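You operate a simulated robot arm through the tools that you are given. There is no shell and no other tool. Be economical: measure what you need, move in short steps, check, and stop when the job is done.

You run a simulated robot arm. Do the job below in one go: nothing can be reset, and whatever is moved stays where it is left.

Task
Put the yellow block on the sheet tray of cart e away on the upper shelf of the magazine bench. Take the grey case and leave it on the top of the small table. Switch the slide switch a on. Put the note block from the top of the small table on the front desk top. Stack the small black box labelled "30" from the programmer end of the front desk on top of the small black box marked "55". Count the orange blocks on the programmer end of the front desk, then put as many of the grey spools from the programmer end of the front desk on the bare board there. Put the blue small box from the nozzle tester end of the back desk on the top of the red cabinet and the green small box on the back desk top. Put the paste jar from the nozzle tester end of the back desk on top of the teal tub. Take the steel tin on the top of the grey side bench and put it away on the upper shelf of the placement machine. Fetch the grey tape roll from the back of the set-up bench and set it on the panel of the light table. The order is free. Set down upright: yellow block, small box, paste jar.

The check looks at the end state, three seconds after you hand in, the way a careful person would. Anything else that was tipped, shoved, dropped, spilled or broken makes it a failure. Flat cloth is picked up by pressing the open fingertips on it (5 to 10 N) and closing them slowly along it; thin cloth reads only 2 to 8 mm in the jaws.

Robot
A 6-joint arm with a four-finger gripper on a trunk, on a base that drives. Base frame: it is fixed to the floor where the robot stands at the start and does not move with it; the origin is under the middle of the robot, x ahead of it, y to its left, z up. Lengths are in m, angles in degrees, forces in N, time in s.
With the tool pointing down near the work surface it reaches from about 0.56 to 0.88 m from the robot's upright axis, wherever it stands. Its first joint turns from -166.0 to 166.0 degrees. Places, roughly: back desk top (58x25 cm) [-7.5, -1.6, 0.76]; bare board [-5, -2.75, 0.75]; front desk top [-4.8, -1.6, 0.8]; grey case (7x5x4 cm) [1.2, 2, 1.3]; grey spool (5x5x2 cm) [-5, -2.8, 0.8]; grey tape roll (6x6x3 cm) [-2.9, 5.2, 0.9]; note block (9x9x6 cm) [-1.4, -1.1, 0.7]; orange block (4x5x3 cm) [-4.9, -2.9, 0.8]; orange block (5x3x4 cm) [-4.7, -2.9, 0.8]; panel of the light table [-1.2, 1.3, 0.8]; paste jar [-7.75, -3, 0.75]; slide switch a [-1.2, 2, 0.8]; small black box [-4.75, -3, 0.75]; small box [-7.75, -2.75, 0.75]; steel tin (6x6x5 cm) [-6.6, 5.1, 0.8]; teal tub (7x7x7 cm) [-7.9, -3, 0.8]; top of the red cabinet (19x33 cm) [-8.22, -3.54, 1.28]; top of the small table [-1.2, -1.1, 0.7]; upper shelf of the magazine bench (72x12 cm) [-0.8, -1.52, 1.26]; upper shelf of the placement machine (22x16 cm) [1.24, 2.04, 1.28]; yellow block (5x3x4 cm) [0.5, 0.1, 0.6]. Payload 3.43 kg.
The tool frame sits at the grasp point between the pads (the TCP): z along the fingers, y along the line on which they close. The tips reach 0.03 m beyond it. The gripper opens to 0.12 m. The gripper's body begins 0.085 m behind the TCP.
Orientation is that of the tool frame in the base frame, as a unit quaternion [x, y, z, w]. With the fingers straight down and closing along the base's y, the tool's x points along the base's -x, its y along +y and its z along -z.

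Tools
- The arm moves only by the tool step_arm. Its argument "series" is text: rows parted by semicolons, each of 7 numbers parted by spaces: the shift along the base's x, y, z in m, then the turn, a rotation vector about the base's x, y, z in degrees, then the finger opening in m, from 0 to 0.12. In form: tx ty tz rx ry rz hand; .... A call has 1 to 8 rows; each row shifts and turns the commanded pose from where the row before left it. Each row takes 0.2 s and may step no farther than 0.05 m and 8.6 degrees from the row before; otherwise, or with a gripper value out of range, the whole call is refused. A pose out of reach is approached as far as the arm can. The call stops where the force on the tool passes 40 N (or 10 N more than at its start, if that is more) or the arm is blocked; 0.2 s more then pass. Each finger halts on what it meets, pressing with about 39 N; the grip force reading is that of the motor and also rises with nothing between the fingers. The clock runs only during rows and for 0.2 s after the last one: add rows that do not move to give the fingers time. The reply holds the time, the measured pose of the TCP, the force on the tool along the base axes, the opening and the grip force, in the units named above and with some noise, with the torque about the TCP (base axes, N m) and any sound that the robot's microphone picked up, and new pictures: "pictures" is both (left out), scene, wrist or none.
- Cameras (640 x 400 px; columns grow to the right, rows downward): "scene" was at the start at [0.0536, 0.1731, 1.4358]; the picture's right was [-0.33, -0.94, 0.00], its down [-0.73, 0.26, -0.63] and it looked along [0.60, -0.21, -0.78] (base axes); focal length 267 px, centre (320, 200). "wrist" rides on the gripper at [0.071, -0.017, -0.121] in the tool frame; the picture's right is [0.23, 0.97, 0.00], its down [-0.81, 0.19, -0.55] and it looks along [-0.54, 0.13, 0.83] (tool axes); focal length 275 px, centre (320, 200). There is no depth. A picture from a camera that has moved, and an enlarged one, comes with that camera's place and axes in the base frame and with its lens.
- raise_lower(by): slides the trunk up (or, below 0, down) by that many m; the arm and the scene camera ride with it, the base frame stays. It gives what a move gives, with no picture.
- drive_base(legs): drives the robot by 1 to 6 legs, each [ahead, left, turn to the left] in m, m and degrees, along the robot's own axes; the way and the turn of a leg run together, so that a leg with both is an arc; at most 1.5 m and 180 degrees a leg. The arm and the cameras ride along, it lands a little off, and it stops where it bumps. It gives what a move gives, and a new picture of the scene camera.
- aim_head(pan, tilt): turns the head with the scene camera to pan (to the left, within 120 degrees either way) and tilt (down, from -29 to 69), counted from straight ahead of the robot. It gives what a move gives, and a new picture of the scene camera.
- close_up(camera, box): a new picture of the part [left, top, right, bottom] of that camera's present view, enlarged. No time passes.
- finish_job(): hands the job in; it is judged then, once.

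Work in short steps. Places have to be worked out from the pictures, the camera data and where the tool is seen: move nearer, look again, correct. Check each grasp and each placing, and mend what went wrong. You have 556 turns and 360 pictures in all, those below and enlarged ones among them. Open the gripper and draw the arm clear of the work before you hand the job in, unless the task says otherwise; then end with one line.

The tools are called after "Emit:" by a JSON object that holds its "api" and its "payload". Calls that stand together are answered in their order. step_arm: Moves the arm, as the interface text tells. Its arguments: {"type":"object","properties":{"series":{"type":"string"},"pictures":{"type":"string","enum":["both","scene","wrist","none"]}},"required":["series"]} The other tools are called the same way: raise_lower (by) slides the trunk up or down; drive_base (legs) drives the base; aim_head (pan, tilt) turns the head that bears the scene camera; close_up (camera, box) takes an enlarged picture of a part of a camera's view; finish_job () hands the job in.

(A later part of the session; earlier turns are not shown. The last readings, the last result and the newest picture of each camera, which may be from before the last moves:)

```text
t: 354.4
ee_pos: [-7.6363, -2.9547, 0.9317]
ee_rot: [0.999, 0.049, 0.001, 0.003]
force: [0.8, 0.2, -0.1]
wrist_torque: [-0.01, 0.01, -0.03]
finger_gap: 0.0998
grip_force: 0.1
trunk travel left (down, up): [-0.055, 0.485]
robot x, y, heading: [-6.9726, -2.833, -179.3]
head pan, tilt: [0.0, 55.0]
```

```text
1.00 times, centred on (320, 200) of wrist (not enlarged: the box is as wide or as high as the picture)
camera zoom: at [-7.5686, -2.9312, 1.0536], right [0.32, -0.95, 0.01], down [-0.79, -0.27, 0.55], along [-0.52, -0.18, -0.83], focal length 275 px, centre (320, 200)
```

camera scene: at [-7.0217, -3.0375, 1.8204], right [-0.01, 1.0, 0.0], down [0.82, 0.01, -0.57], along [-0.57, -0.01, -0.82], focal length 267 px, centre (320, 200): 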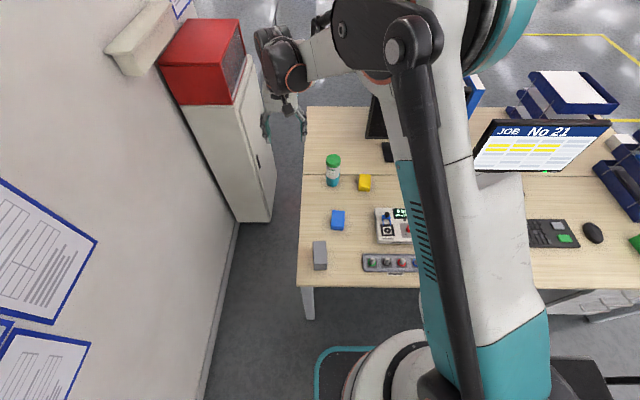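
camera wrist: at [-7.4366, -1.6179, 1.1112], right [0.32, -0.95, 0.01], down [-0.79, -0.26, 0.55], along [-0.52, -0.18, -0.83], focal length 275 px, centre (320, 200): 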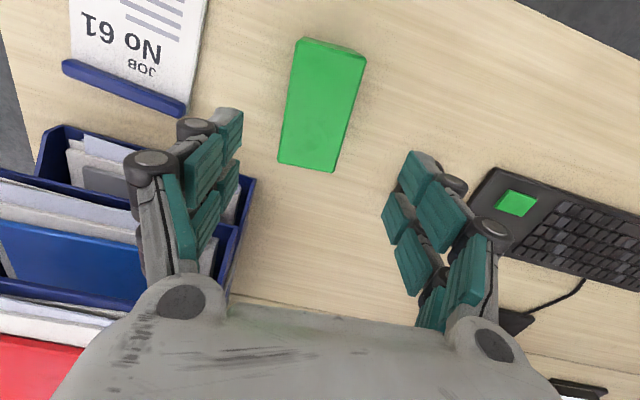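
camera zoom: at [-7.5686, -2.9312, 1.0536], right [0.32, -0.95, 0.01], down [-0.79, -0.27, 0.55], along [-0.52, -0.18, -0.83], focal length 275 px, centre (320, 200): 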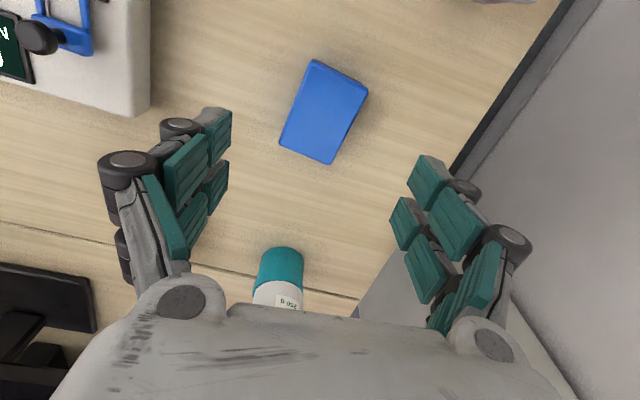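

Blue box centre (−7.641, −2.959), turned −6°, top ≈0.80. Rotate −11.5°, descend to 0.79, grip across 5.6 cm.

Emit:
{"api": "step_arm", "payload": {"series": "-0.004 -0.003 -0.035 0 0 -6 0.09; 0 -0.001 -0.04 0 0 -5.6 0.09; 0 0 -0.04 0 0 0 0.09; 0 0 -0.025 0 0 0 0.09", "pictures": "wrist"}}

```text
t: 355.4
ee_pos: [-7.6402, -2.9567, 0.7925]
ee_rot: [0.999, -0.053, -0.001, 0.003]
force: [0.5, 0.0, -0.6]
wrist_torque: [0.02, 0.01, -0.02]
finger_gap: 0.0901
grip_force: 0.1
trunk travel left (down, up): [-0.055, 0.485]
robot x, y, heading: [-6.9725, -2.8351, -179.6]
head pan, tilt: [0.0, 55.0]
camera wrist: at [-7.5686, -2.9472, 0.9137], right [0.13, -0.99, 0.01], down [-0.83, -0.1, 0.55], along [-0.55, -0.07, -0.83], focal length 275 px, centre (320, 200)
```

wrist: 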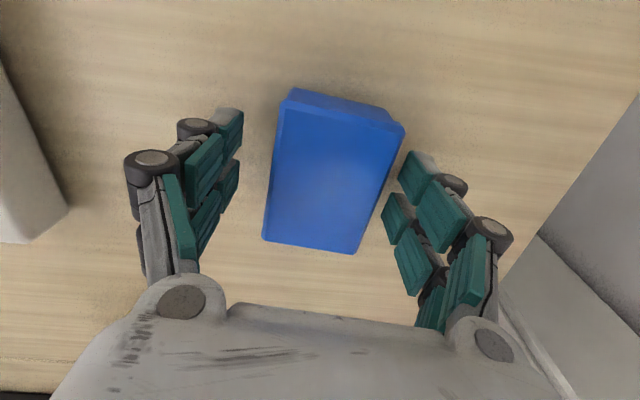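

Emit:
{"api": "step_arm", "payload": {"series": "0 0 0 0 0 0 0.035; 0 0 0 0 0 0 0.035; 0 0 0 0 0 0 0.035; 0 0 0 0 0 0 0.035; 0 0 0.02 0 0 0 0.035; 0 0 0.04 0 0 0 0.035; 0 0 0.05 0 0 0 0.035"}}

```text
t: 357.0
ee_pos: [-7.6421, -2.9576, 0.904]
ee_rot: [0.999, -0.052, 0.0, 0.003]
force: [-0.4, 0.8, 0.3]
wrist_torque: [0.02, -0.03, -0.02]
finger_gap: 0.0592
grip_force: 39.4
trunk travel left (down, up): [-0.055, 0.485]
robot x, y, heading: [-6.97, -2.8379, -179.5]
head pan, tilt: [0.0, 55.0]
camera scene: at [-7.0216, -3.0373, 1.4605], right [-0.01, 1.0, 0.0], down [0.82, 0.01, -0.57], along [-0.57, 0.0, -0.82], focal length 267 px, centre (320, 200)
camera wrist: at [-7.5696, -2.948, 1.0258], right [0.13, -0.99, 0.01], down [-0.83, -0.1, 0.55], along [-0.55, -0.07, -0.83], focal length 275 px, centre (320, 200)
```

scene: 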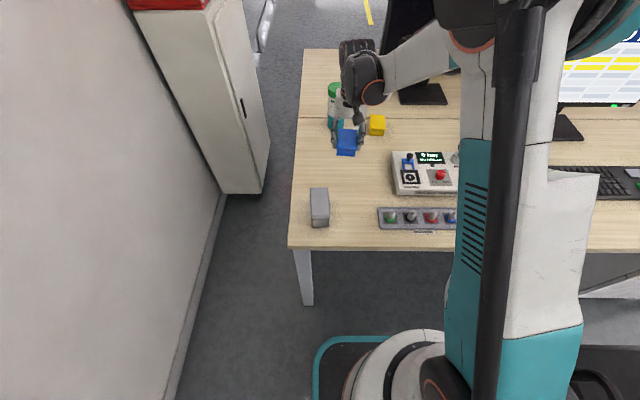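
wrist: 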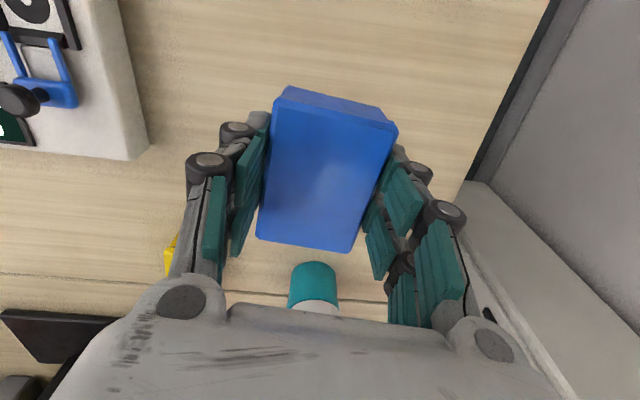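

Blue box held (59 mm). Raise fully and back out, then go round the north of the desk toward the west side.

Emit:
{"api": "raise_lower", "payload": {"by": 0.4}}

Emit:
{"api": "drive_base", "payload": {"legs": [[-0.73, 0, -0.4], [0, -1.45, 0], [0, -0.55, 0]]}}

Emit:
{"api": "aim_head", "payload": {"pan": 15, "tilt": 25}}

```text
t: 360.8
ee_pos: [-7.6431, -2.9581, 1.3052]
ee_rot: [0.999, -0.052, 0.001, 0.003]
force: [0.0, -0.1, -1.6]
wrist_torque: [-0.05, 0.0, -0.02]
finger_gap: 0.0592
grip_force: 39.1
trunk travel left (down, up): [-0.455, 0.085]
robot x, y, heading: [-6.9714, -2.8403, -179.4]
head pan, tilt: [0.0, 55.0]
```

```text
t: 374.4
ee_pos: [-6.894, -0.9452, 1.3039]
ee_rot: [0.998, -0.056, -0.001, 0.003]
force: [-0.8, 0.6, -1.6]
wrist_torque: [-0.03, 0.02, -0.02]
finger_gap: 0.0593
grip_force: 39.0
trunk travel left (down, up): [-0.455, 0.085]
robot x, y, heading: [-6.2261, -0.8259, -179.9]
head pan, tilt: [0.0, 55.0]
camera scene: at [-6.2748, -1.0289, 1.8605], right [0.0, 1.0, 0.0], down [0.82, 0.0, -0.57], along [-0.57, 0.0, -0.82], focal length 267 px, centre (320, 200)
```

scene: 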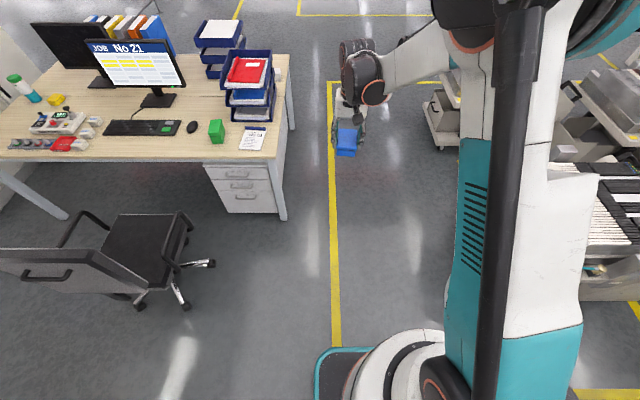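

```text
t: 375.4
ee_pos: [-6.896, -0.947, 1.3048]
ee_rot: [0.998, -0.055, -0.001, 0.002]
force: [-0.2, 0.4, -1.0]
wrist_torque: [0.0, 0.0, 0.03]
finger_gap: 0.0595
grip_force: 39.1
trunk travel left (down, up): [-0.455, 0.085]
robot x, y, heading: [-6.2228, -0.831, -179.9]
head pan, tilt: [15.0, 25.0]
camera scene: at [-6.2917, -1.0539, 1.9043], right [-0.26, 0.97, 0.0], down [0.41, 0.11, -0.91], along [-0.87, -0.24, -0.42], focal length 267 px, centre (320, 200)
```

scene: 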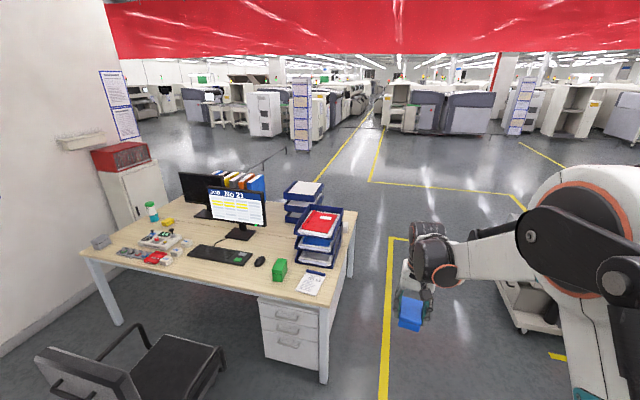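

Drive west past the desk's north end.

Emit:
{"api": "drive_base", "payload": {"legs": [[1.3, -0.05, 0], [1.3, 0, 0]]}}

Emit:
{"api": "aim_head", "payload": {"pan": 75, "tilt": 35}}

```text
t: 388.0
ee_pos: [-9.4799, -0.9805, 1.3037]
ee_rot: [0.999, -0.033, 0.0, 0.003]
force: [-0.2, 0.7, -0.9]
wrist_torque: [0.03, -0.01, 0.04]
finger_gap: 0.059
grip_force: 39.2
trunk travel left (down, up): [-0.455, 0.085]
robot x, y, heading: [-8.815, -0.8361, -177.2]
head pan, tilt: [15.0, 25.0]
camera scene: at [-8.8734, -1.0605, 1.9044], right [-0.3, 0.95, 0.0], down [0.4, 0.13, -0.91], along [-0.86, -0.28, -0.42], focal length 267 px, centre (320, 200)
```

scene: 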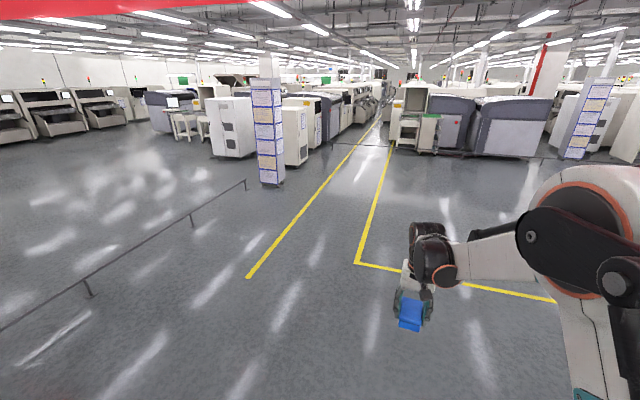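

```text
t: 389.3
ee_pos: [-9.48, -0.9806, 1.3034]
ee_rot: [0.999, -0.033, 0.0, 0.003]
force: [0.4, 0.3, -1.0]
wrist_torque: [-0.01, 0.02, -0.02]
finger_gap: 0.0592
grip_force: 39.2
trunk travel left (down, up): [-0.455, 0.085]
robot x, y, heading: [-8.8141, -0.8322, -177.1]
head pan, tilt: [75.0, 35.0]
camera scene: at [-8.8039, -1.1185, 1.8887], right [-0.98, 0.21, 0.0], down [0.12, 0.56, -0.82], along [-0.17, -0.8, -0.57], focal length 267 px, centre (320, 200)
```

scene: 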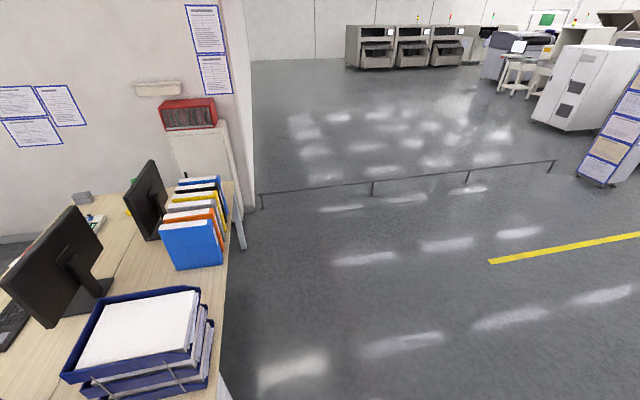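

The west side is free floor; the cabinet top spans x −8.43…−8.02, y −3.62…−3.41. Raise, turn to face +x, then slide south along the desk.

Emit:
{"api": "raise_lower", "payload": {"by": 0.08}}

Emit:
{"api": "drive_base", "payload": {"legs": [[0.15, 0, 0], [0, 0, 177.1], [0, -1.2, 0], [0, -1.15, 0]]}}

Emit:
{"api": "aim_head", "payload": {"pan": -20, "tilt": 40}}

```text
t: 390.5
ee_pos: [-9.4801, -0.9807, 1.3825]
ee_rot: [0.999, -0.033, 0.0, 0.003]
force: [-0.5, 0.4, -1.2]
wrist_torque: [-0.01, 0.02, 0.01]
finger_gap: 0.0595
grip_force: 39.1
trunk travel left (down, up): [-0.535, 0.005]
robot x, y, heading: [-8.8171, -0.8299, -177.4]
head pan, tilt: [75.0, 35.0]
```

```text
t: 410.2
ee_pos: [-8.3072, -3.0696, 1.3835]
ee_rot: [0.053, 0.999, 0.003, 0.0]
force: [-0.1, -0.6, -0.8]
wrist_torque: [0.0, 0.02, 0.01]
finger_gap: 0.0589
grip_force: 38.7
trunk travel left (down, up): [-0.535, 0.005]
robot x, y, heading: [-8.9752, -3.1905, 0.5]
head pan, tilt: [75.0, 35.0]
camera scene: at [-8.974, -2.9068, 1.9688], right [0.97, -0.25, 0.0], down [-0.14, -0.55, -0.82], along [0.21, 0.79, -0.57], focal length 267 px, centre (320, 200)
```

scene: 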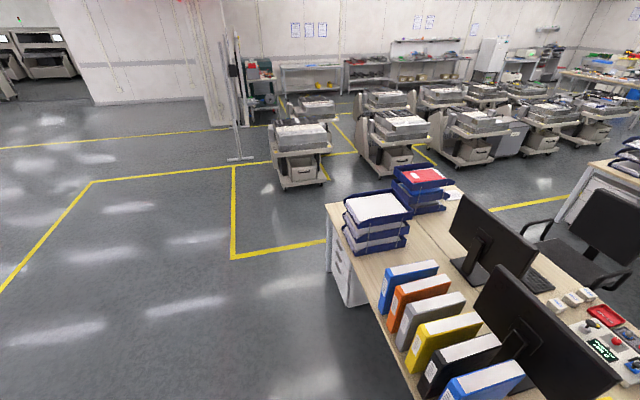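

```text
t: 411.9
ee_pos: [-8.3075, -3.0685, 1.3835]
ee_rot: [0.054, 0.999, 0.003, 0.0]
force: [-0.7, -0.2, -0.8]
wrist_torque: [-0.01, 0.03, -0.01]
finger_gap: 0.0594
grip_force: 38.7
trunk travel left (down, up): [-0.535, 0.005]
robot x, y, heading: [-8.975, -3.1915, 0.2]
head pan, tilt: [-20.0, 40.0]
camera scene: at [-8.9161, -3.0199, 1.9611], right [-0.34, -0.94, 0.0], down [-0.61, 0.22, -0.77], along [0.72, -0.26, -0.64], focal length 267 px, centre (320, 200)
```

scene: 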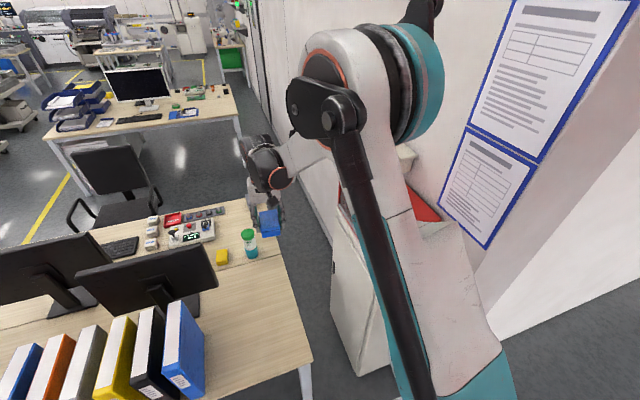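

Target on the cabinet's west half (−8.30, −3.50), clear of the wall-mounted bar further east. Move the arm −y at height.

Emit:
{"api": "step_arm", "payload": {"series": "0 -0.049 0 0 0 1.5 0.035; 0 -0.049 0 0 0 1.5 0.035; 0 -0.049 0 0 0 1.5 0.035; 0 -0.049 0 0 0 1.5 0.035; 0 -0.049 0 0 0 0 0.035"}}

```text
t: 413.1
ee_pos: [-8.3074, -3.3171, 1.3839]
ee_rot: [0.001, 1.0, 0.004, 0.0]
force: [-1.0, -0.5, -1.9]
wrist_torque: [0.09, 0.01, -0.02]
finger_gap: 0.0592
grip_force: 39.1
trunk travel left (down, up): [-0.535, 0.005]
robot x, y, heading: [-8.9807, -3.192, 0.6]
head pan, tilt: [-20.0, 40.0]
camera scene: at [-8.9163, -3.023, 1.9614], right [-0.34, -0.94, 0.0], down [-0.61, 0.22, -0.77], along [0.72, -0.26, -0.64], focal length 267 px, centre (320, 200)
camera wrist: at [-8.379, -3.3341, 1.5059], right [-0.23, 0.97, 0.01], down [0.81, 0.19, 0.55], along [0.54, 0.13, -0.83], focal length 275 px, centre (320, 200)
```

scene: 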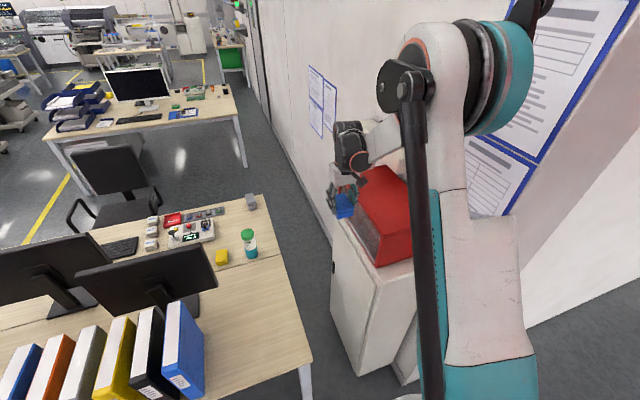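
wrist: 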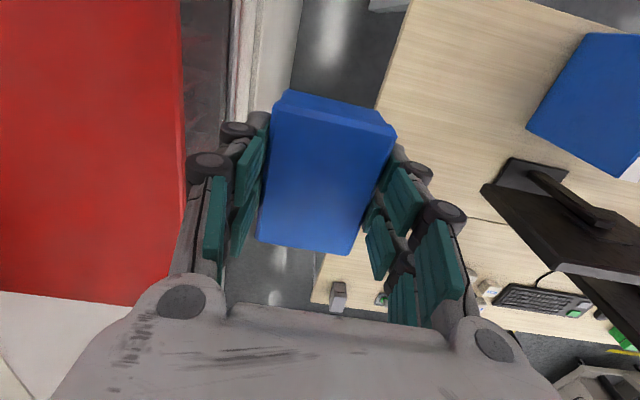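

Red top edge seen: north edge y≈−3.427, east end x≈−8.01. Check where the wall bar is before moving further.

Emit:
{"api": "close_up", "payload": {"camera": "scene", "box": [300, 90, 460, 290]}}

```text
2.00 times, centred on (380, 190) of scene
camera zoom: at [-8.9163, -3.023, 1.9614], right [-0.34, -0.94, 0.0], down [-0.61, 0.22, -0.77], along [0.72, -0.26, -0.64], focal length 533 px, centre (200, 220)
```

zoom: 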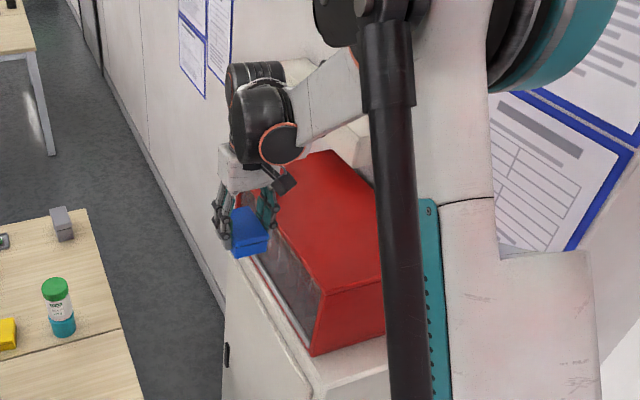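

The top spans x −8.40…−8.01; the bar's west end is near x≈−8.2 at the wall. I'll place at (−8.28, −3.50).

Emit:
{"api": "step_arm", "payload": {"series": "0.007 -0.047 0 0 0 0 0.035; 0.007 -0.047 0 0 0 0 0.035; 0.007 -0.047 0 0 0 0 0.035; 0.007 -0.044 0 0 0 0 0.035; 0 0 -0.03 0 0 0 0.035"}}

```text
t: 414.3
ee_pos: [-8.2782, -3.499, 1.3518]
ee_rot: [0.002, 1.0, 0.002, 0.0]
force: [1.1, -0.3, -1.0]
wrist_torque: [-0.02, 0.02, -0.03]
finger_gap: 0.0592
grip_force: 39.2
trunk travel left (down, up): [-0.535, 0.005]
robot x, y, heading: [-8.9804, -3.1924, 0.5]
head pan, tilt: [-20.0, 40.0]
camera scene: at [-8.9149, -3.0193, 1.961], right [-0.34, -0.94, 0.0], down [-0.61, 0.22, -0.77], along [0.72, -0.26, -0.64], focal length 267 px, centre (320, 200)
camera wrist: at [-8.3497, -3.5155, 1.4743], right [-0.23, 0.97, 0.0], down [0.81, 0.19, 0.55], along [0.54, 0.13, -0.83], focal length 275 px, centre (320, 200)
```

scene: 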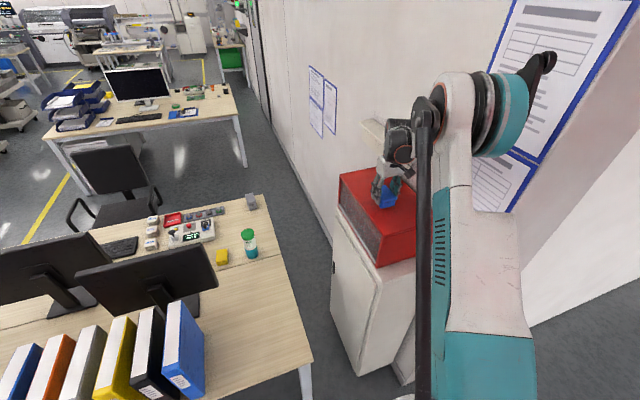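
wrist: 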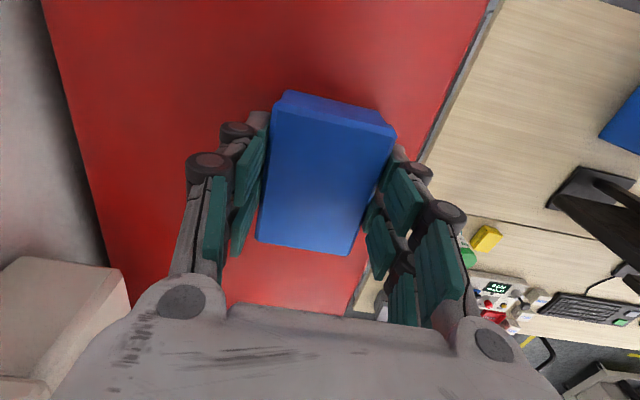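

Box hovers well inside the red top. Lower to contact.

Emit:
{"api": "step_arm", "payload": {"series": "0 0 -0.015 0 0 0 0.035; 0 0 -0.005 0 0 0 0.035; 0 0 0 0 0 0 0.035", "pictures": "none"}}

Emit:
{"api": "step_arm", "payload": {"series": "0 0 -0.003 0 0 0 0.035; 0 0 0 0 0 0 0.035", "pictures": "none"}}

Emit:
{"api": "step_arm", "payload": {"series": "0 0 -0.002 0 0 0 0.035; 0 0 0 0 0 0 0.035", "pictures": "none"}}

Emit:
{"api": "step_arm", "payload": {"series": "0 0 -0.002 0 0 0 0.035; 0 0 0 0 0 0 0.035", "pictures": "none"}}

```text
t: 415.1
ee_pos: [-8.2784, -3.4985, 1.3334]
ee_rot: [0.002, 1.0, 0.002, 0.0]
force: [0.3, 0.5, -0.3]
wrist_torque: [0.0, -0.04, -0.01]
finger_gap: 0.0594
grip_force: 39.1
trunk travel left (down, up): [-0.535, 0.005]
robot x, y, heading: [-8.9786, -3.191, 0.4]
head pan, tilt: [-20.0, 40.0]
```

```text
t: 415.7
ee_pos: [-8.2798, -3.4989, 1.3315]
ee_rot: [0.003, 1.0, 0.003, 0.002]
force: [6.8, -3.3, 23.7]
wrist_torque: [-0.17, -0.15, 0.03]
finger_gap: 0.0595
grip_force: 39.3
trunk travel left (down, up): [-0.535, 0.005]
robot x, y, heading: [-8.9789, -3.1932, 0.7]
head pan, tilt: [-20.0, 40.0]
```

```text
t: 416.3
ee_pos: [-8.2793, -3.4988, 1.3291]
ee_rot: [0.002, 1.0, 0.002, 0.001]
force: [6.2, -4.2, 24.1]
wrist_torque: [-0.23, -0.17, -0.01]
finger_gap: 0.0594
grip_force: 38.9
trunk travel left (down, up): [-0.535, 0.005]
robot x, y, heading: [-8.9763, -3.1927, 0.6]
head pan, tilt: [-20.0, 40.0]
```

```text
t: 416.9
ee_pos: [-8.2809, -3.4979, 1.3273]
ee_rot: [0.002, 1.0, 0.002, 0.001]
force: [4.7, -5.2, 23.8]
wrist_torque: [-0.22, -0.1, -0.06]
finger_gap: 0.0593
grip_force: 38.7
trunk travel left (down, up): [-0.535, 0.005]
robot x, y, heading: [-8.979, -3.1875, 0.2]
head pan, tilt: [-20.0, 40.0]
```

In contact. Ease up, open, rise.

Emit:
{"api": "step_arm", "payload": {"series": "0 0 0.003 0 0 0 0.055; 0 0 0 0 0 0 0.075; 0 0 0 0 0 0 0.085; 0 0 0.04 0 0 0 0.085; 0 0 0.05 0 0 0 0.085; 0 0.04 0.02 0 0 0 0.085; 0 0.05 0 0 0 0 0.085"}}

```text
t: 418.5
ee_pos: [-8.2812, -3.4066, 1.4423]
ee_rot: [0.002, 1.0, 0.002, -0.001]
force: [0.5, -0.2, 0.0]
wrist_torque: [0.0, 0.03, 0.02]
finger_gap: 0.085
grip_force: 0.1
trunk travel left (down, up): [-0.535, 0.005]
robot x, y, heading: [-8.9753, -3.1907, 0.3]
head pan, tilt: [-20.0, 40.0]
camera scene: at [-8.9163, -3.0186, 1.961], right [-0.34, -0.94, 0.0], down [-0.61, 0.22, -0.77], along [0.72, -0.26, -0.64], focal length 267 px, centre (320, 200)
camera wrist: at [-8.3528, -3.4245, 1.5633], right [-0.23, 0.97, 0.0], down [0.81, 0.19, 0.55], along [0.54, 0.13, -0.83], focal length 275 px, centre (320, 200)
```

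scene: 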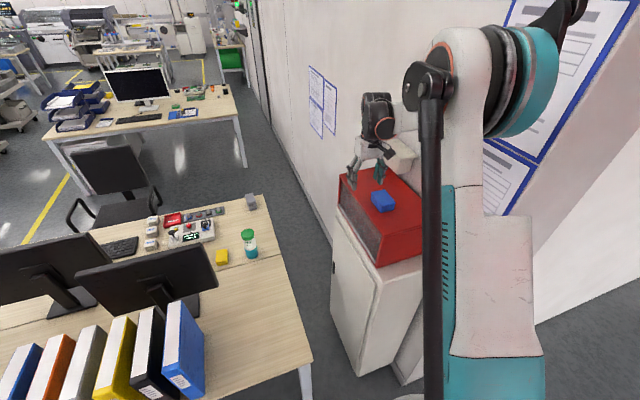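
wrist: 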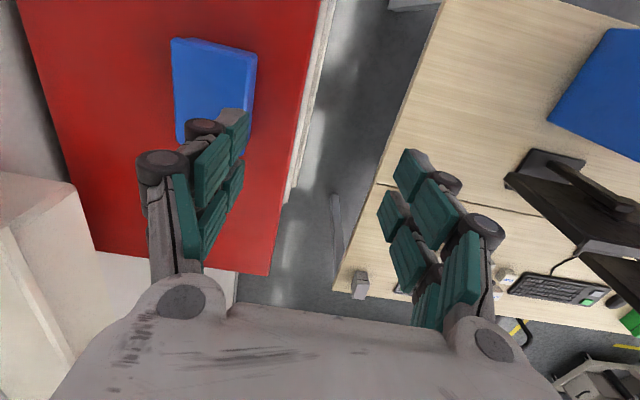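

Blue box is on the red cabinet. Now the steel tin at (−6.6, 5.1): go back north along the west side and look ahead.

Emit:
{"api": "drive_base", "payload": {"legs": [[0, 1.2, 0], [0, 1.2, 0], [0, 0, 90]]}}

Emit:
{"api": "aim_head", "payload": {"pan": 0, "tilt": 25}}

```text
t: 434.2
ee_pos: [-8.7809, -0.0867, 1.442]
ee_rot: [0.717, -0.697, -0.002, 0.002]
force: [0.0, -0.2, 0.5]
wrist_torque: [-0.01, 0.0, 0.02]
finger_gap: 0.085
grip_force: 0.1
trunk travel left (down, up): [-0.535, 0.005]
robot x, y, heading: [-8.9772, -0.7904, 92.1]
head pan, tilt: [-20.0, 40.0]
camera scene: at [-9.1485, -0.7376, 1.9611], right [0.95, -0.31, 0.0], down [-0.2, -0.61, -0.77], along [0.23, 0.73, -0.64], focal length 267 px, centre (320, 200)
```

scene: 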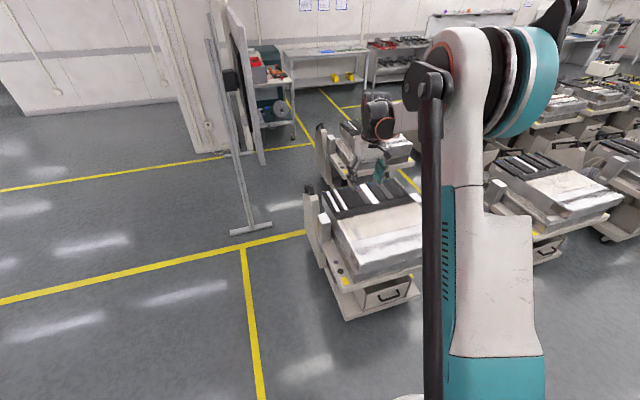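

```text
t: 435.0
ee_pos: [-8.7801, -0.0872, 1.4422]
ee_rot: [0.717, -0.697, -0.001, 0.002]
force: [0.5, -0.3, 0.0]
wrist_torque: [0.01, 0.0, 0.03]
finger_gap: 0.0847
grip_force: 0.0
trunk travel left (down, up): [-0.535, 0.005]
robot x, y, heading: [-8.9767, -0.7894, 92.2]
head pan, tilt: [0.0, 25.0]
camera scene: at [-9.1778, -0.7264, 1.9844], right [1.0, 0.04, 0.0], down [0.02, -0.42, -0.91], along [-0.03, 0.91, -0.42], focal length 267 px, centre (320, 200)
```

scene: 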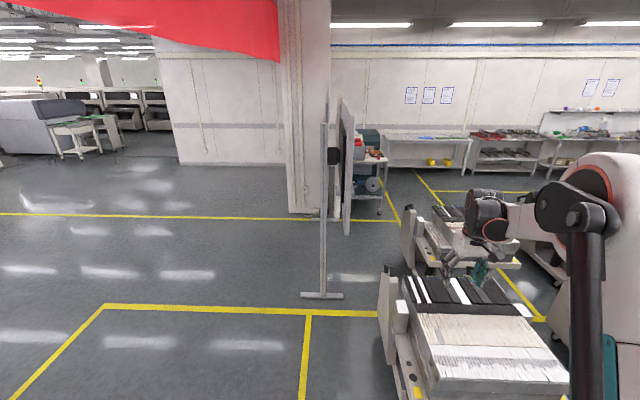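

The gap between TV stand and carts is too tight here, so I'll take the known aisle back east and go north near the light table. Turn east and drive.

Emit:
{"api": "drive_base", "payload": {"legs": [[0, 0, -92], [1.4, 0, 0], [1.4, 0, 0], [1.4, 0, 0]]}}

Emit:
{"api": "aim_head", "payload": {"pan": 60, "tilt": 25}}

```text
t: 459.2
ee_pos: [-4.0595, -0.9674, 1.4407]
ee_rot: [-0.01, 1.0, 0.002, 0.0]
force: [-0.2, -0.3, 0.0]
wrist_torque: [0.01, 0.01, -0.05]
finger_gap: 0.085
grip_force: 0.1
trunk travel left (down, up): [-0.535, 0.005]
robot x, y, heading: [-4.7619, -0.7628, 1.8]
head pan, tilt: [0.0, 25.0]
camera scene: at [-4.6929, -0.5635, 1.9844], right [0.03, -1.0, 0.0], down [-0.42, -0.01, -0.91], along [0.91, 0.03, -0.42], focal length 267 px, centre (320, 200)
```

scene: 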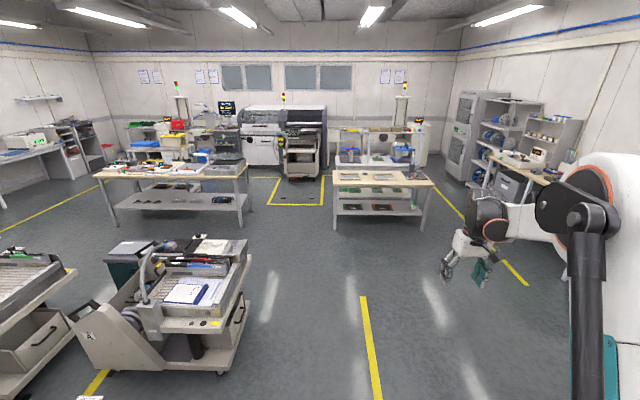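

```text
t: 460.5
ee_pos: [-4.0612, -0.9666, 1.4412]
ee_rot: [-0.009, 1.0, 0.002, 0.0]
force: [0.7, 0.1, 0.4]
wrist_torque: [-0.02, 0.03, 0.0]
finger_gap: 0.0849
grip_force: 0.1
trunk travel left (down, up): [-0.535, 0.005]
robot x, y, heading: [-4.7618, -0.7658, 1.7]
head pan, tilt: [60.0, 25.0]
camera scene: at [-4.7417, -0.4851, 1.9845], right [0.88, -0.48, 0.0], down [-0.2, -0.37, -0.91], along [0.43, 0.8, -0.42], focal length 267 px, centre (320, 200)
```

scene: 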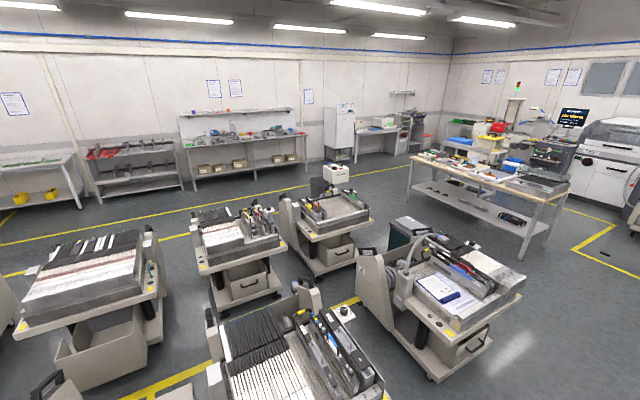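

Open route east of the light-table bench is known. Drive east along the aisle, through the gap, and turn north.

Emit:
{"api": "drive_base", "payload": {"legs": [[0, 0, -1.7], [1.4, 0, 0], [1.0, 0.1, 0], [0.6, 0.78, 0], [1.4, 0, 0]]}}

```text
t: 484.1
ee_pos: [0.4072, -0.1325, 1.4405]
ee_rot: [-0.001, 1.0, 0.003, 0.0]
force: [0.2, 0.2, 0.6]
wrist_torque: [0.01, 0.0, 0.01]
finger_gap: 0.085
grip_force: 0.0
trunk travel left (down, up): [-0.535, 0.005]
robot x, y, heading: [-0.2922, 0.0807, 0.8]
head pan, tilt: [60.0, 25.0]
camera scene: at [-0.2648, 0.361, 1.9844], right [0.87, -0.49, 0.0], down [-0.21, -0.37, -0.91], along [0.44, 0.79, -0.42], focal length 267 px, centre (320, 200)
```

scene: 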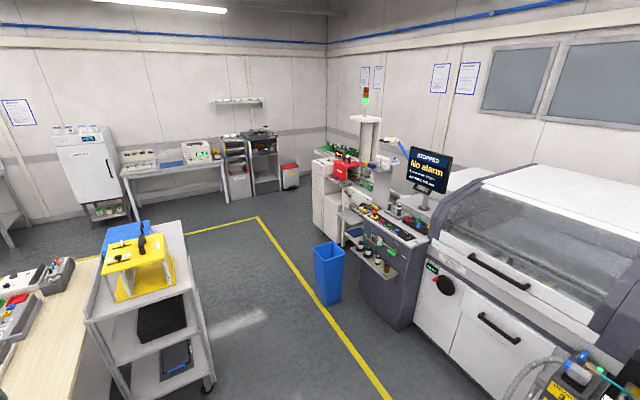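

Lane between yellow cart (x≤−0.39) and blue bin (x≥0.65) is open. Turn north and drive through.

Emit:
{"api": "drive_base", "payload": {"legs": [[0, 0, 89.2], [0.9, -0.38, 0], [1.45, -0.03, 0], [1.1, 0, 0]]}}

Emit:
{"api": "aim_head", "payload": {"pan": 70, "tilt": 25}}

```text
t: 505.1
ee_pos: [0.4217, 4.2252, 1.4414]
ee_rot: [-0.686, 0.727, 0.003, -0.002]
force: [-0.8, 0.7, -1.0]
wrist_torque: [-0.02, 0.03, 0.02]
finger_gap: 0.0853
grip_force: 0.1
trunk travel left (down, up): [-0.535, 0.005]
robot x, y, heading: [0.1657, 3.5403, 87.2]
head pan, tilt: [60.0, 25.0]
camera scene: at [-0.1115, 3.5789, 1.9844], right [0.54, 0.84, 0.0], down [0.36, -0.23, -0.91], along [-0.76, 0.49, -0.42], focal length 267 px, centre (320, 200)
```

scene: 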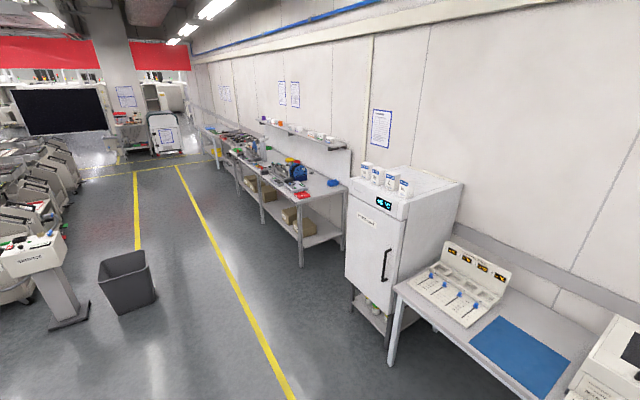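

```text
t: 505.8
ee_pos: [0.4213, 4.2233, 1.4408]
ee_rot: [-0.686, 0.727, 0.002, -0.002]
force: [0.4, -0.6, 0.0]
wrist_torque: [-0.04, -0.02, 0.02]
finger_gap: 0.0851
grip_force: 0.1
trunk travel left (down, up): [-0.535, 0.005]
robot x, y, heading: [0.1689, 3.538, 87.1]
head pan, tilt: [70.0, 25.0]
camera scene: at [-0.119, 3.5639, 1.9845], right [0.39, 0.92, 0.0], down [0.39, -0.16, -0.91], along [-0.84, 0.35, -0.42], focal length 267 px, centre (320, 200)
```

scene: 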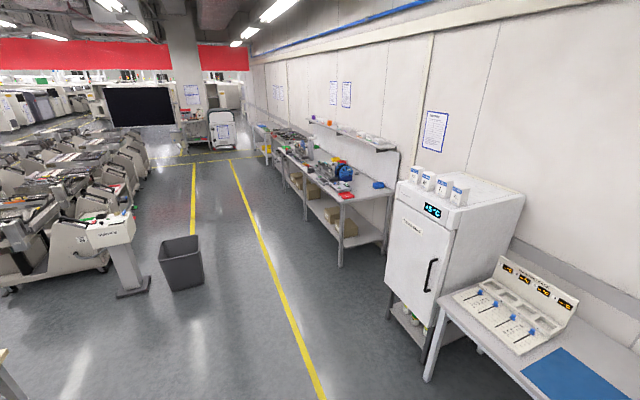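

The north aisle is wide. Turn west and drive along y≈4.0.

Emit:
{"api": "drive_base", "payload": {"legs": [[0, 0, 92.9], [1.4, -0.45, 0], [1.4, 0, 0], [1.4, 0, 0], [1.4, 0, 0]]}}

Emit:
{"api": "aim_head", "payload": {"pan": -45, "tilt": 30}}

```text
t: 536.6
ee_pos: [-6.0985, 4.1549, 1.4405]
ee_rot: [1.0, 0.005, 0.0, 0.003]
force: [-0.3, 0.3, 0.3]
wrist_torque: [-0.01, -0.02, 0.03]
finger_gap: 0.085
grip_force: 0.0
trunk travel left (down, up): [-0.535, 0.005]
robot x, y, heading: [-5.4004, 3.9457, -178.7]
head pan, tilt: [70.0, 25.0]
camera scene: at [-5.4035, 3.6592, 1.9845], right [-0.95, 0.32, 0.0], down [0.14, 0.4, -0.91], along [-0.29, -0.86, -0.42], focal length 267 px, centre (320, 200)
```

scene: 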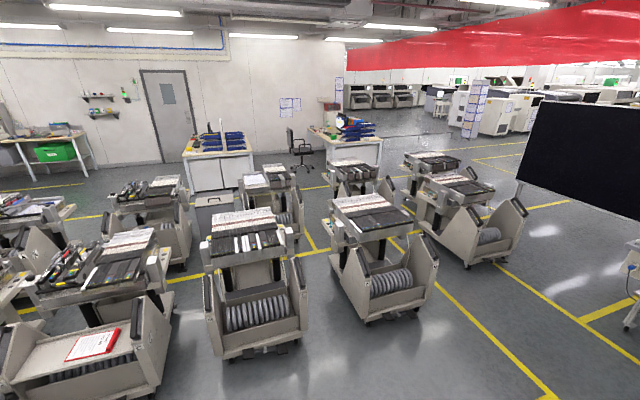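

```text
t: 538.6
ee_pos: [-6.0973, 4.156, 1.4413]
ee_rot: [1.0, 0.005, 0.0, 0.002]
force: [0.3, 0.0, -0.3]
wrist_torque: [-0.01, 0.01, -0.03]
finger_gap: 0.085
grip_force: 0.1
trunk travel left (down, up): [-0.535, 0.005]
robot x, y, heading: [-5.3989, 3.9462, -178.9]
head pan, tilt: [-45.0, 30.0]
camera scene: at [-5.4386, 3.809, 1.9765], right [0.69, 0.72, 0.0], down [0.36, -0.35, -0.87], along [-0.63, 0.6, -0.5], focal length 267 px, centre (320, 200)
```

scene: 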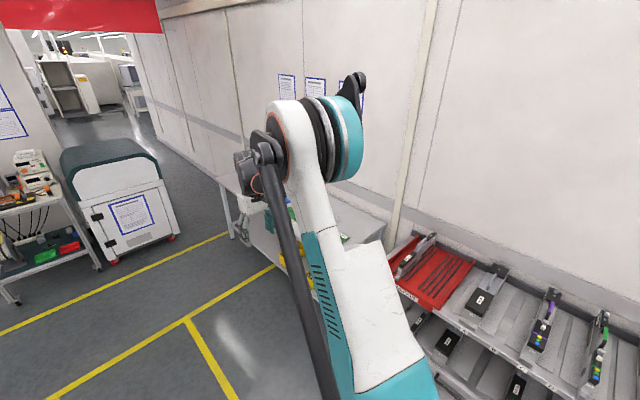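

Drive 1.1 m further, then turn to face the bench (north).

Emit:
{"api": "drive_base", "payload": {"legs": [[1.1, 0, 0], [0, 0, -91]]}}

Emit:
{"api": "aim_head", "payload": {"pan": 0, "tilt": 40}}

```text
t: 548.2
ee_pos: [-6.2969, 4.6169, 1.4411]
ee_rot: [-0.703, 0.712, 0.001, -0.002]
force: [-0.5, 0.7, 0.7]
wrist_torque: [-0.01, 0.01, -0.01]
finger_gap: 0.0848
grip_force: 0.0
trunk travel left (down, up): [-0.535, 0.005]
robot x, y, heading: [-6.5227, 3.9221, 89.8]
head pan, tilt: [-45.0, 30.0]
camera scene: at [-6.6568, 3.9656, 1.9765], right [0.71, -0.71, 0.0], down [-0.35, -0.35, -0.87], along [0.61, 0.61, -0.5], focal length 267 px, centre (320, 200)
```

scene: 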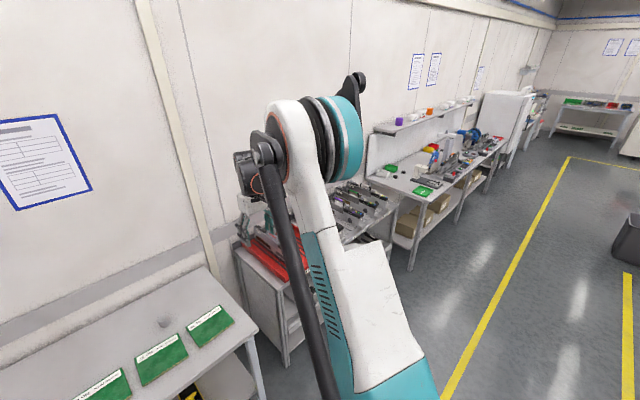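

```text
t: 549.3
ee_pos: [-6.2993, 4.6175, 1.4405]
ee_rot: [-0.703, 0.712, 0.002, -0.002]
force: [0.4, -0.5, 0.0]
wrist_torque: [-0.02, 0.01, 0.01]
finger_gap: 0.085
grip_force: 0.0
trunk travel left (down, up): [-0.535, 0.005]
robot x, y, heading: [-6.5254, 3.9221, 89.9]
head pan, tilt: [0.0, 40.0]
camera scene: at [-6.7208, 3.9869, 1.9611], right [1.0, 0.0, 0.0], down [0.0, -0.64, -0.77], along [0.0, 0.77, -0.64], focal length 267 px, centre (320, 200)
```

scene: 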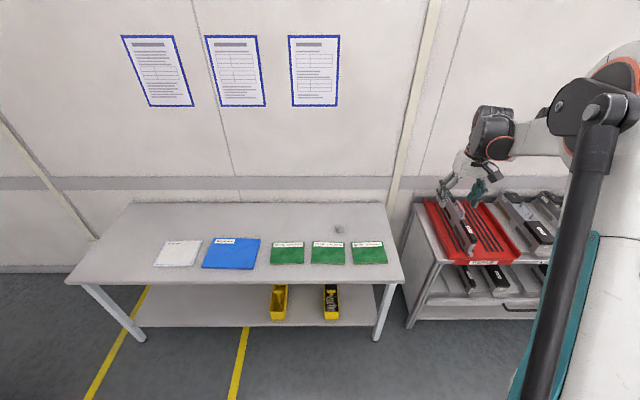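

The steel tin is faintly visible at (340, 230) → (−6.60, 5.10). Drive ahead 0.43 and zoom.

Emit:
{"api": "drive_base", "payload": {"legs": [[0.42, 0, 0]]}}

Emit:
{"api": "aim_head", "payload": {"pan": 0, "tilt": 50}}

Emit:
{"api": "step_arm", "payload": {"series": "-0.048 0 0 0 0 0 0.085; -0.048 0 0 0 0 0 0.085; -0.048 0 0 0 0 0 0.085; -0.048 0 0 0 0 0 0.085; -0.048 0 0 0 0 0 0.085; -0.048 0.01 0 0 0 0 0.085", "pictures": "both"}}

```text
t: 551.9
ee_pos: [-6.2953, 5.0317, 1.4406]
ee_rot: [-0.702, 0.712, 0.003, -0.002]
force: [-0.6, 0.2, -0.1]
wrist_torque: [-0.06, 0.02, 0.02]
finger_gap: 0.0851
grip_force: 0.0
trunk travel left (down, up): [-0.535, 0.005]
robot x, y, heading: [-6.5171, 4.3307, 89.8]
head pan, tilt: [0.0, 40.0]
camera scene: at [-6.7196, 4.4017, 1.9611], right [1.0, 0.0, 0.0], down [0.0, -0.64, -0.77], along [0.0, 0.77, -0.64], focal length 267 px, centre (320, 200)
```

scene: 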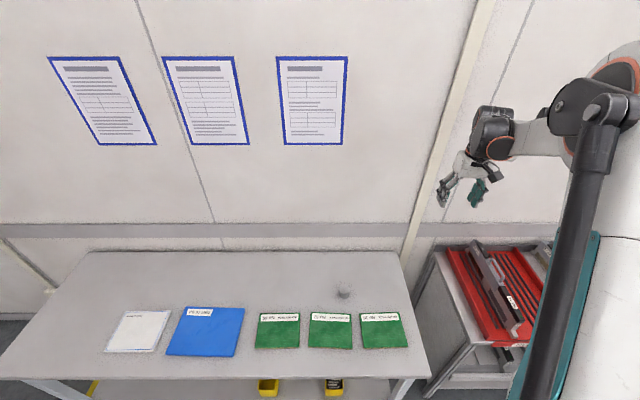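

```text
t: 552.6
ee_pos: [-6.2954, 5.0285, 1.4422]
ee_rot: [-0.703, 0.712, 0.001, -0.002]
force: [0.7, -0.4, 0.0]
wrist_torque: [0.01, 0.01, 0.01]
finger_gap: 0.085
grip_force: 0.1
trunk travel left (down, up): [-0.535, 0.005]
robot x, y, heading: [-6.5213, 4.3361, 89.8]
head pan, tilt: [0.0, 50.0]
camera scene: at [-6.7196, 4.3918, 1.947], right [1.0, 0.0, 0.0], down [0.0, -0.77, -0.64], along [0.0, 0.64, -0.77], focal length 267 px, centre (320, 200)
```

scene: 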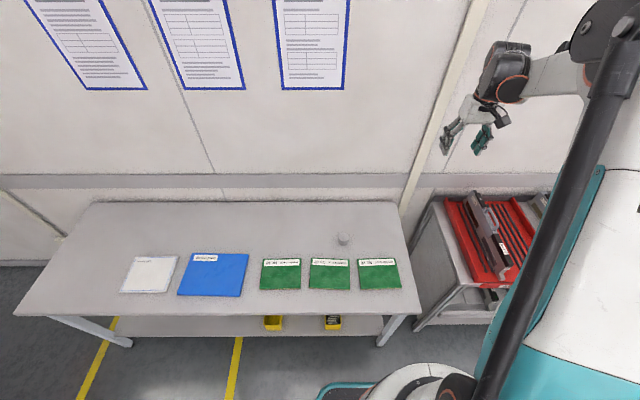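

```text
t: 554.0
ee_pos: [-6.5843, 5.0441, 1.4422]
ee_rot: [-0.702, 0.712, 0.002, 0.0]
force: [-0.4, 0.7, -0.9]
wrist_torque: [-0.08, -0.03, 0.0]
finger_gap: 0.085
grip_force: 0.0
trunk travel left (down, up): [-0.535, 0.005]
robot x, y, heading: [-6.5228, 4.3356, 90.0]
head pan, tilt: [0.0, 50.0]
camera scene: at [-6.7218, 4.3938, 1.9466], right [1.0, 0.0, 0.0], down [0.0, -0.77, -0.64], along [0.0, 0.64, -0.77], focal length 267 px, centre (320, 200)
camera wrist: at [-6.5698, 4.9708, 1.5629], right [-0.98, -0.22, 0.0], down [-0.18, 0.81, 0.55], along [-0.12, 0.54, -0.83], focal length 275 px, centre (320, 200)
```

scene: 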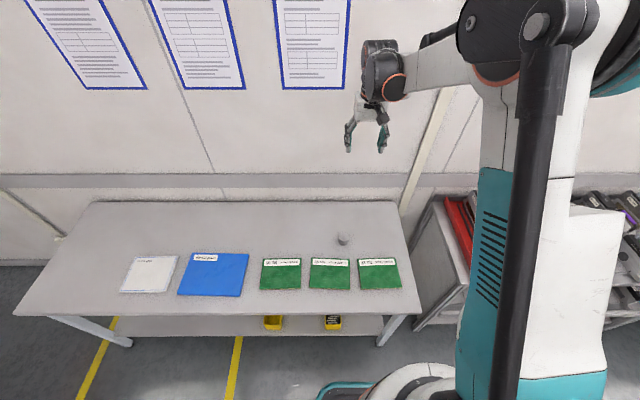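
wrist: 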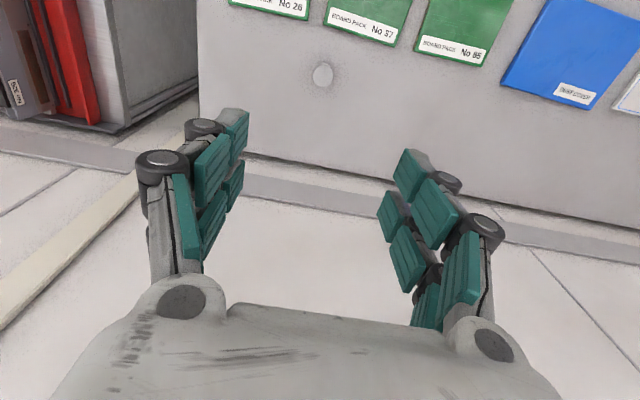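

Tin at ≈(−6.604, 5.098). Move over and lower the trunk 0.4.

Emit:
{"api": "step_arm", "payload": {"series": "-0.02 0.04 0 0 0 0 0.1; 0 0.014 0 0 0 0 0.1", "pictures": "none"}}

Emit:
{"api": "raise_lower", "payload": {"by": -0.4}}

Emit:
{"api": "step_arm", "payload": {"series": "0 0 -0.05 0 0 0 0.1; 0 0 -0.05 0 0 0 0.1"}}

```text
t: 554.6
ee_pos: [-6.602, 5.0932, 1.4423]
ee_rot: [-0.702, 0.712, 0.002, -0.001]
force: [0.5, -0.9, 0.7]
wrist_torque: [0.08, 0.06, 0.02]
finger_gap: 0.0999
grip_force: 0.1
trunk travel left (down, up): [-0.535, 0.005]
robot x, y, heading: [-6.5233, 4.3335, 89.9]
head pan, tilt: [0.0, 50.0]
```

```text
t: 558.4
ee_pos: [-6.6036, 5.0949, 1.0406]
ee_rot: [-0.702, 0.712, 0.002, -0.002]
force: [0.1, -0.5, -0.5]
wrist_torque: [-0.01, -0.04, -0.01]
finger_gap: 0.1
grip_force: 0.1
trunk travel left (down, up): [-0.135, 0.405]
robot x, y, heading: [-6.5197, 4.3355, 89.7]
head pan, tilt: [0.0, 50.0]
```

```text
t: 559.0
ee_pos: [-6.6046, 5.0949, 0.9402]
ee_rot: [-0.702, 0.712, 0.002, -0.003]
force: [-0.6, 0.5, 0.6]
wrist_torque: [0.02, -0.02, -0.03]
finger_gap: 0.1001
grip_force: 0.0
trunk travel left (down, up): [-0.135, 0.405]
robot x, y, heading: [-6.5213, 4.3364, 89.7]
head pan, tilt: [0.0, 50.0]
camera scene: at [-6.7198, 4.3929, 1.5468], right [1.0, 0.0, 0.0], down [0.0, -0.77, -0.64], along [0.0, 0.64, -0.77], focal length 267 px, centre (320, 200)
camera wrist: at [-6.5886, 5.0231, 1.0618], right [-0.98, -0.22, 0.01], down [-0.18, 0.81, 0.55], along [-0.12, 0.54, -0.83], focal length 275 px, centre (320, 200)
```

scene: 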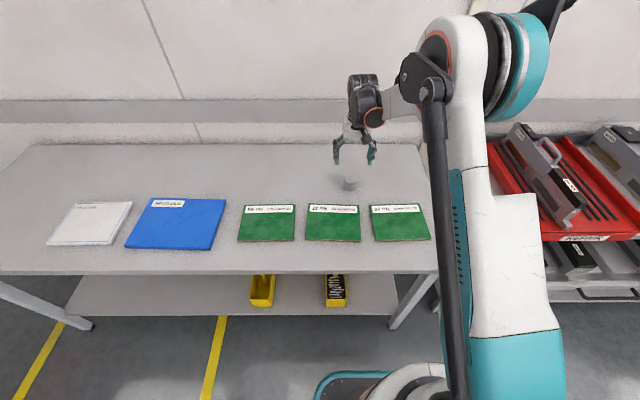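
wrist: 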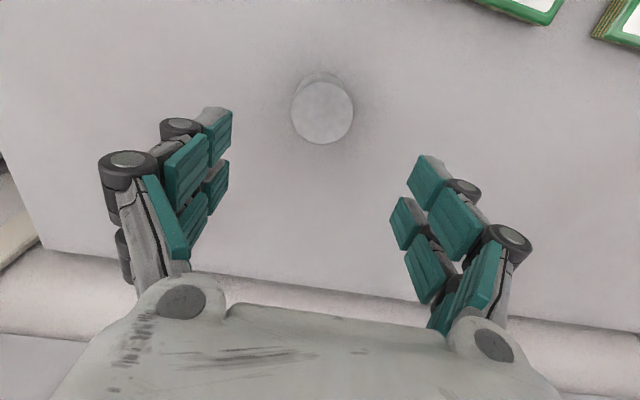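

Centred. Descend to 0.80.

Emit:
{"api": "step_arm", "payload": {"series": "-0.002 0.001 -0.045 0 0 0 0.1; 0 0 -0.045 0 0 0 0.1; 0 0 -0.04 0 0 0 0.1", "pictures": "wrist"}}

```text
t: 559.9
ee_pos: [-6.6081, 5.0968, 0.8186]
ee_rot: [-0.702, 0.712, 0.005, 0.002]
force: [-1.3, 9.9, 80.3]
wrist_torque: [-1.11, -0.34, 0.11]
finger_gap: 0.1002
grip_force: 44.9
trunk travel left (down, up): [-0.135, 0.405]
robot x, y, heading: [-6.5186, 4.3347, 89.8]
head pan, tilt: [0.0, 50.0]
stopped in row 3: the force on the tool passed its limit at 53 N (the readings are from after the stop); the commanded pose is now the measured one
camera wrist: at [-6.5923, 5.0234, 0.9392], right [-0.98, -0.22, 0.0], down [-0.18, 0.81, 0.56], along [-0.12, 0.55, -0.83], focal length 275 px, centre (320, 200)
```

wrist: 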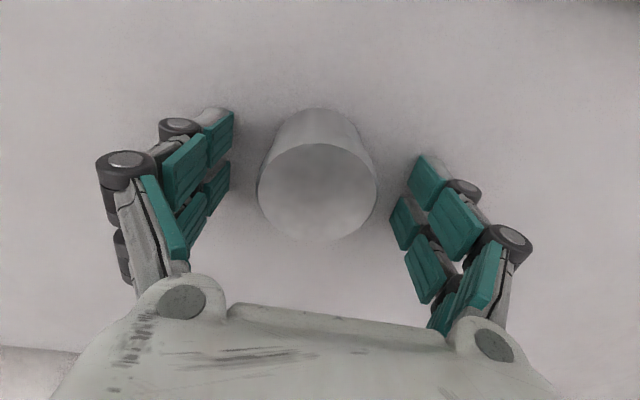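

The fingertips met the bench (surface ≈0.79). Back off 10 mm, then close on the tin.

Emit:
{"api": "step_arm", "payload": {"series": "0 0 0.01 0 0 0 0.1; 0 0 0 0 0 0 0.1; 0 0 0 0 0 0 0.035; 0 0 0 0 0 0 0.035; 0 0 0 0 0 0 0.035; 0 0 0 0 0 0 0.035", "pictures": "wrist"}}

```text
t: 561.0
ee_pos: [-6.5993, 5.0945, 0.8287]
ee_rot: [-0.7, 0.714, 0.001, 0.003]
force: [5.2, -5.8, 54.9]
wrist_torque: [-1.21, 0.07, 0.25]
finger_gap: 0.0496
grip_force: 44.8
trunk travel left (down, up): [-0.135, 0.405]
robot x, y, heading: [-6.522, 4.3342, 89.6]
head pan, tilt: [0.0, 50.0]
stopped in row 5: the force on the tool passed its limit at 96 N (the readings are from after the stop); the commanded pose is now the measured one
camera wrist: at [-6.5864, 5.0234, 0.9502], right [-0.98, -0.21, 0.0], down [-0.18, 0.81, 0.56], along [-0.12, 0.55, -0.83], focal length 275 px, centre (320, 200)
```

wrist: 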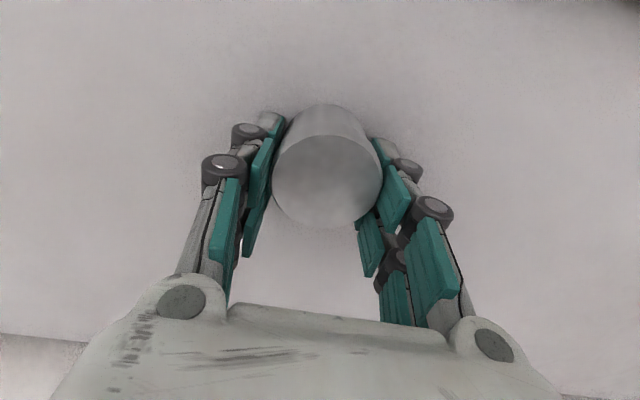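

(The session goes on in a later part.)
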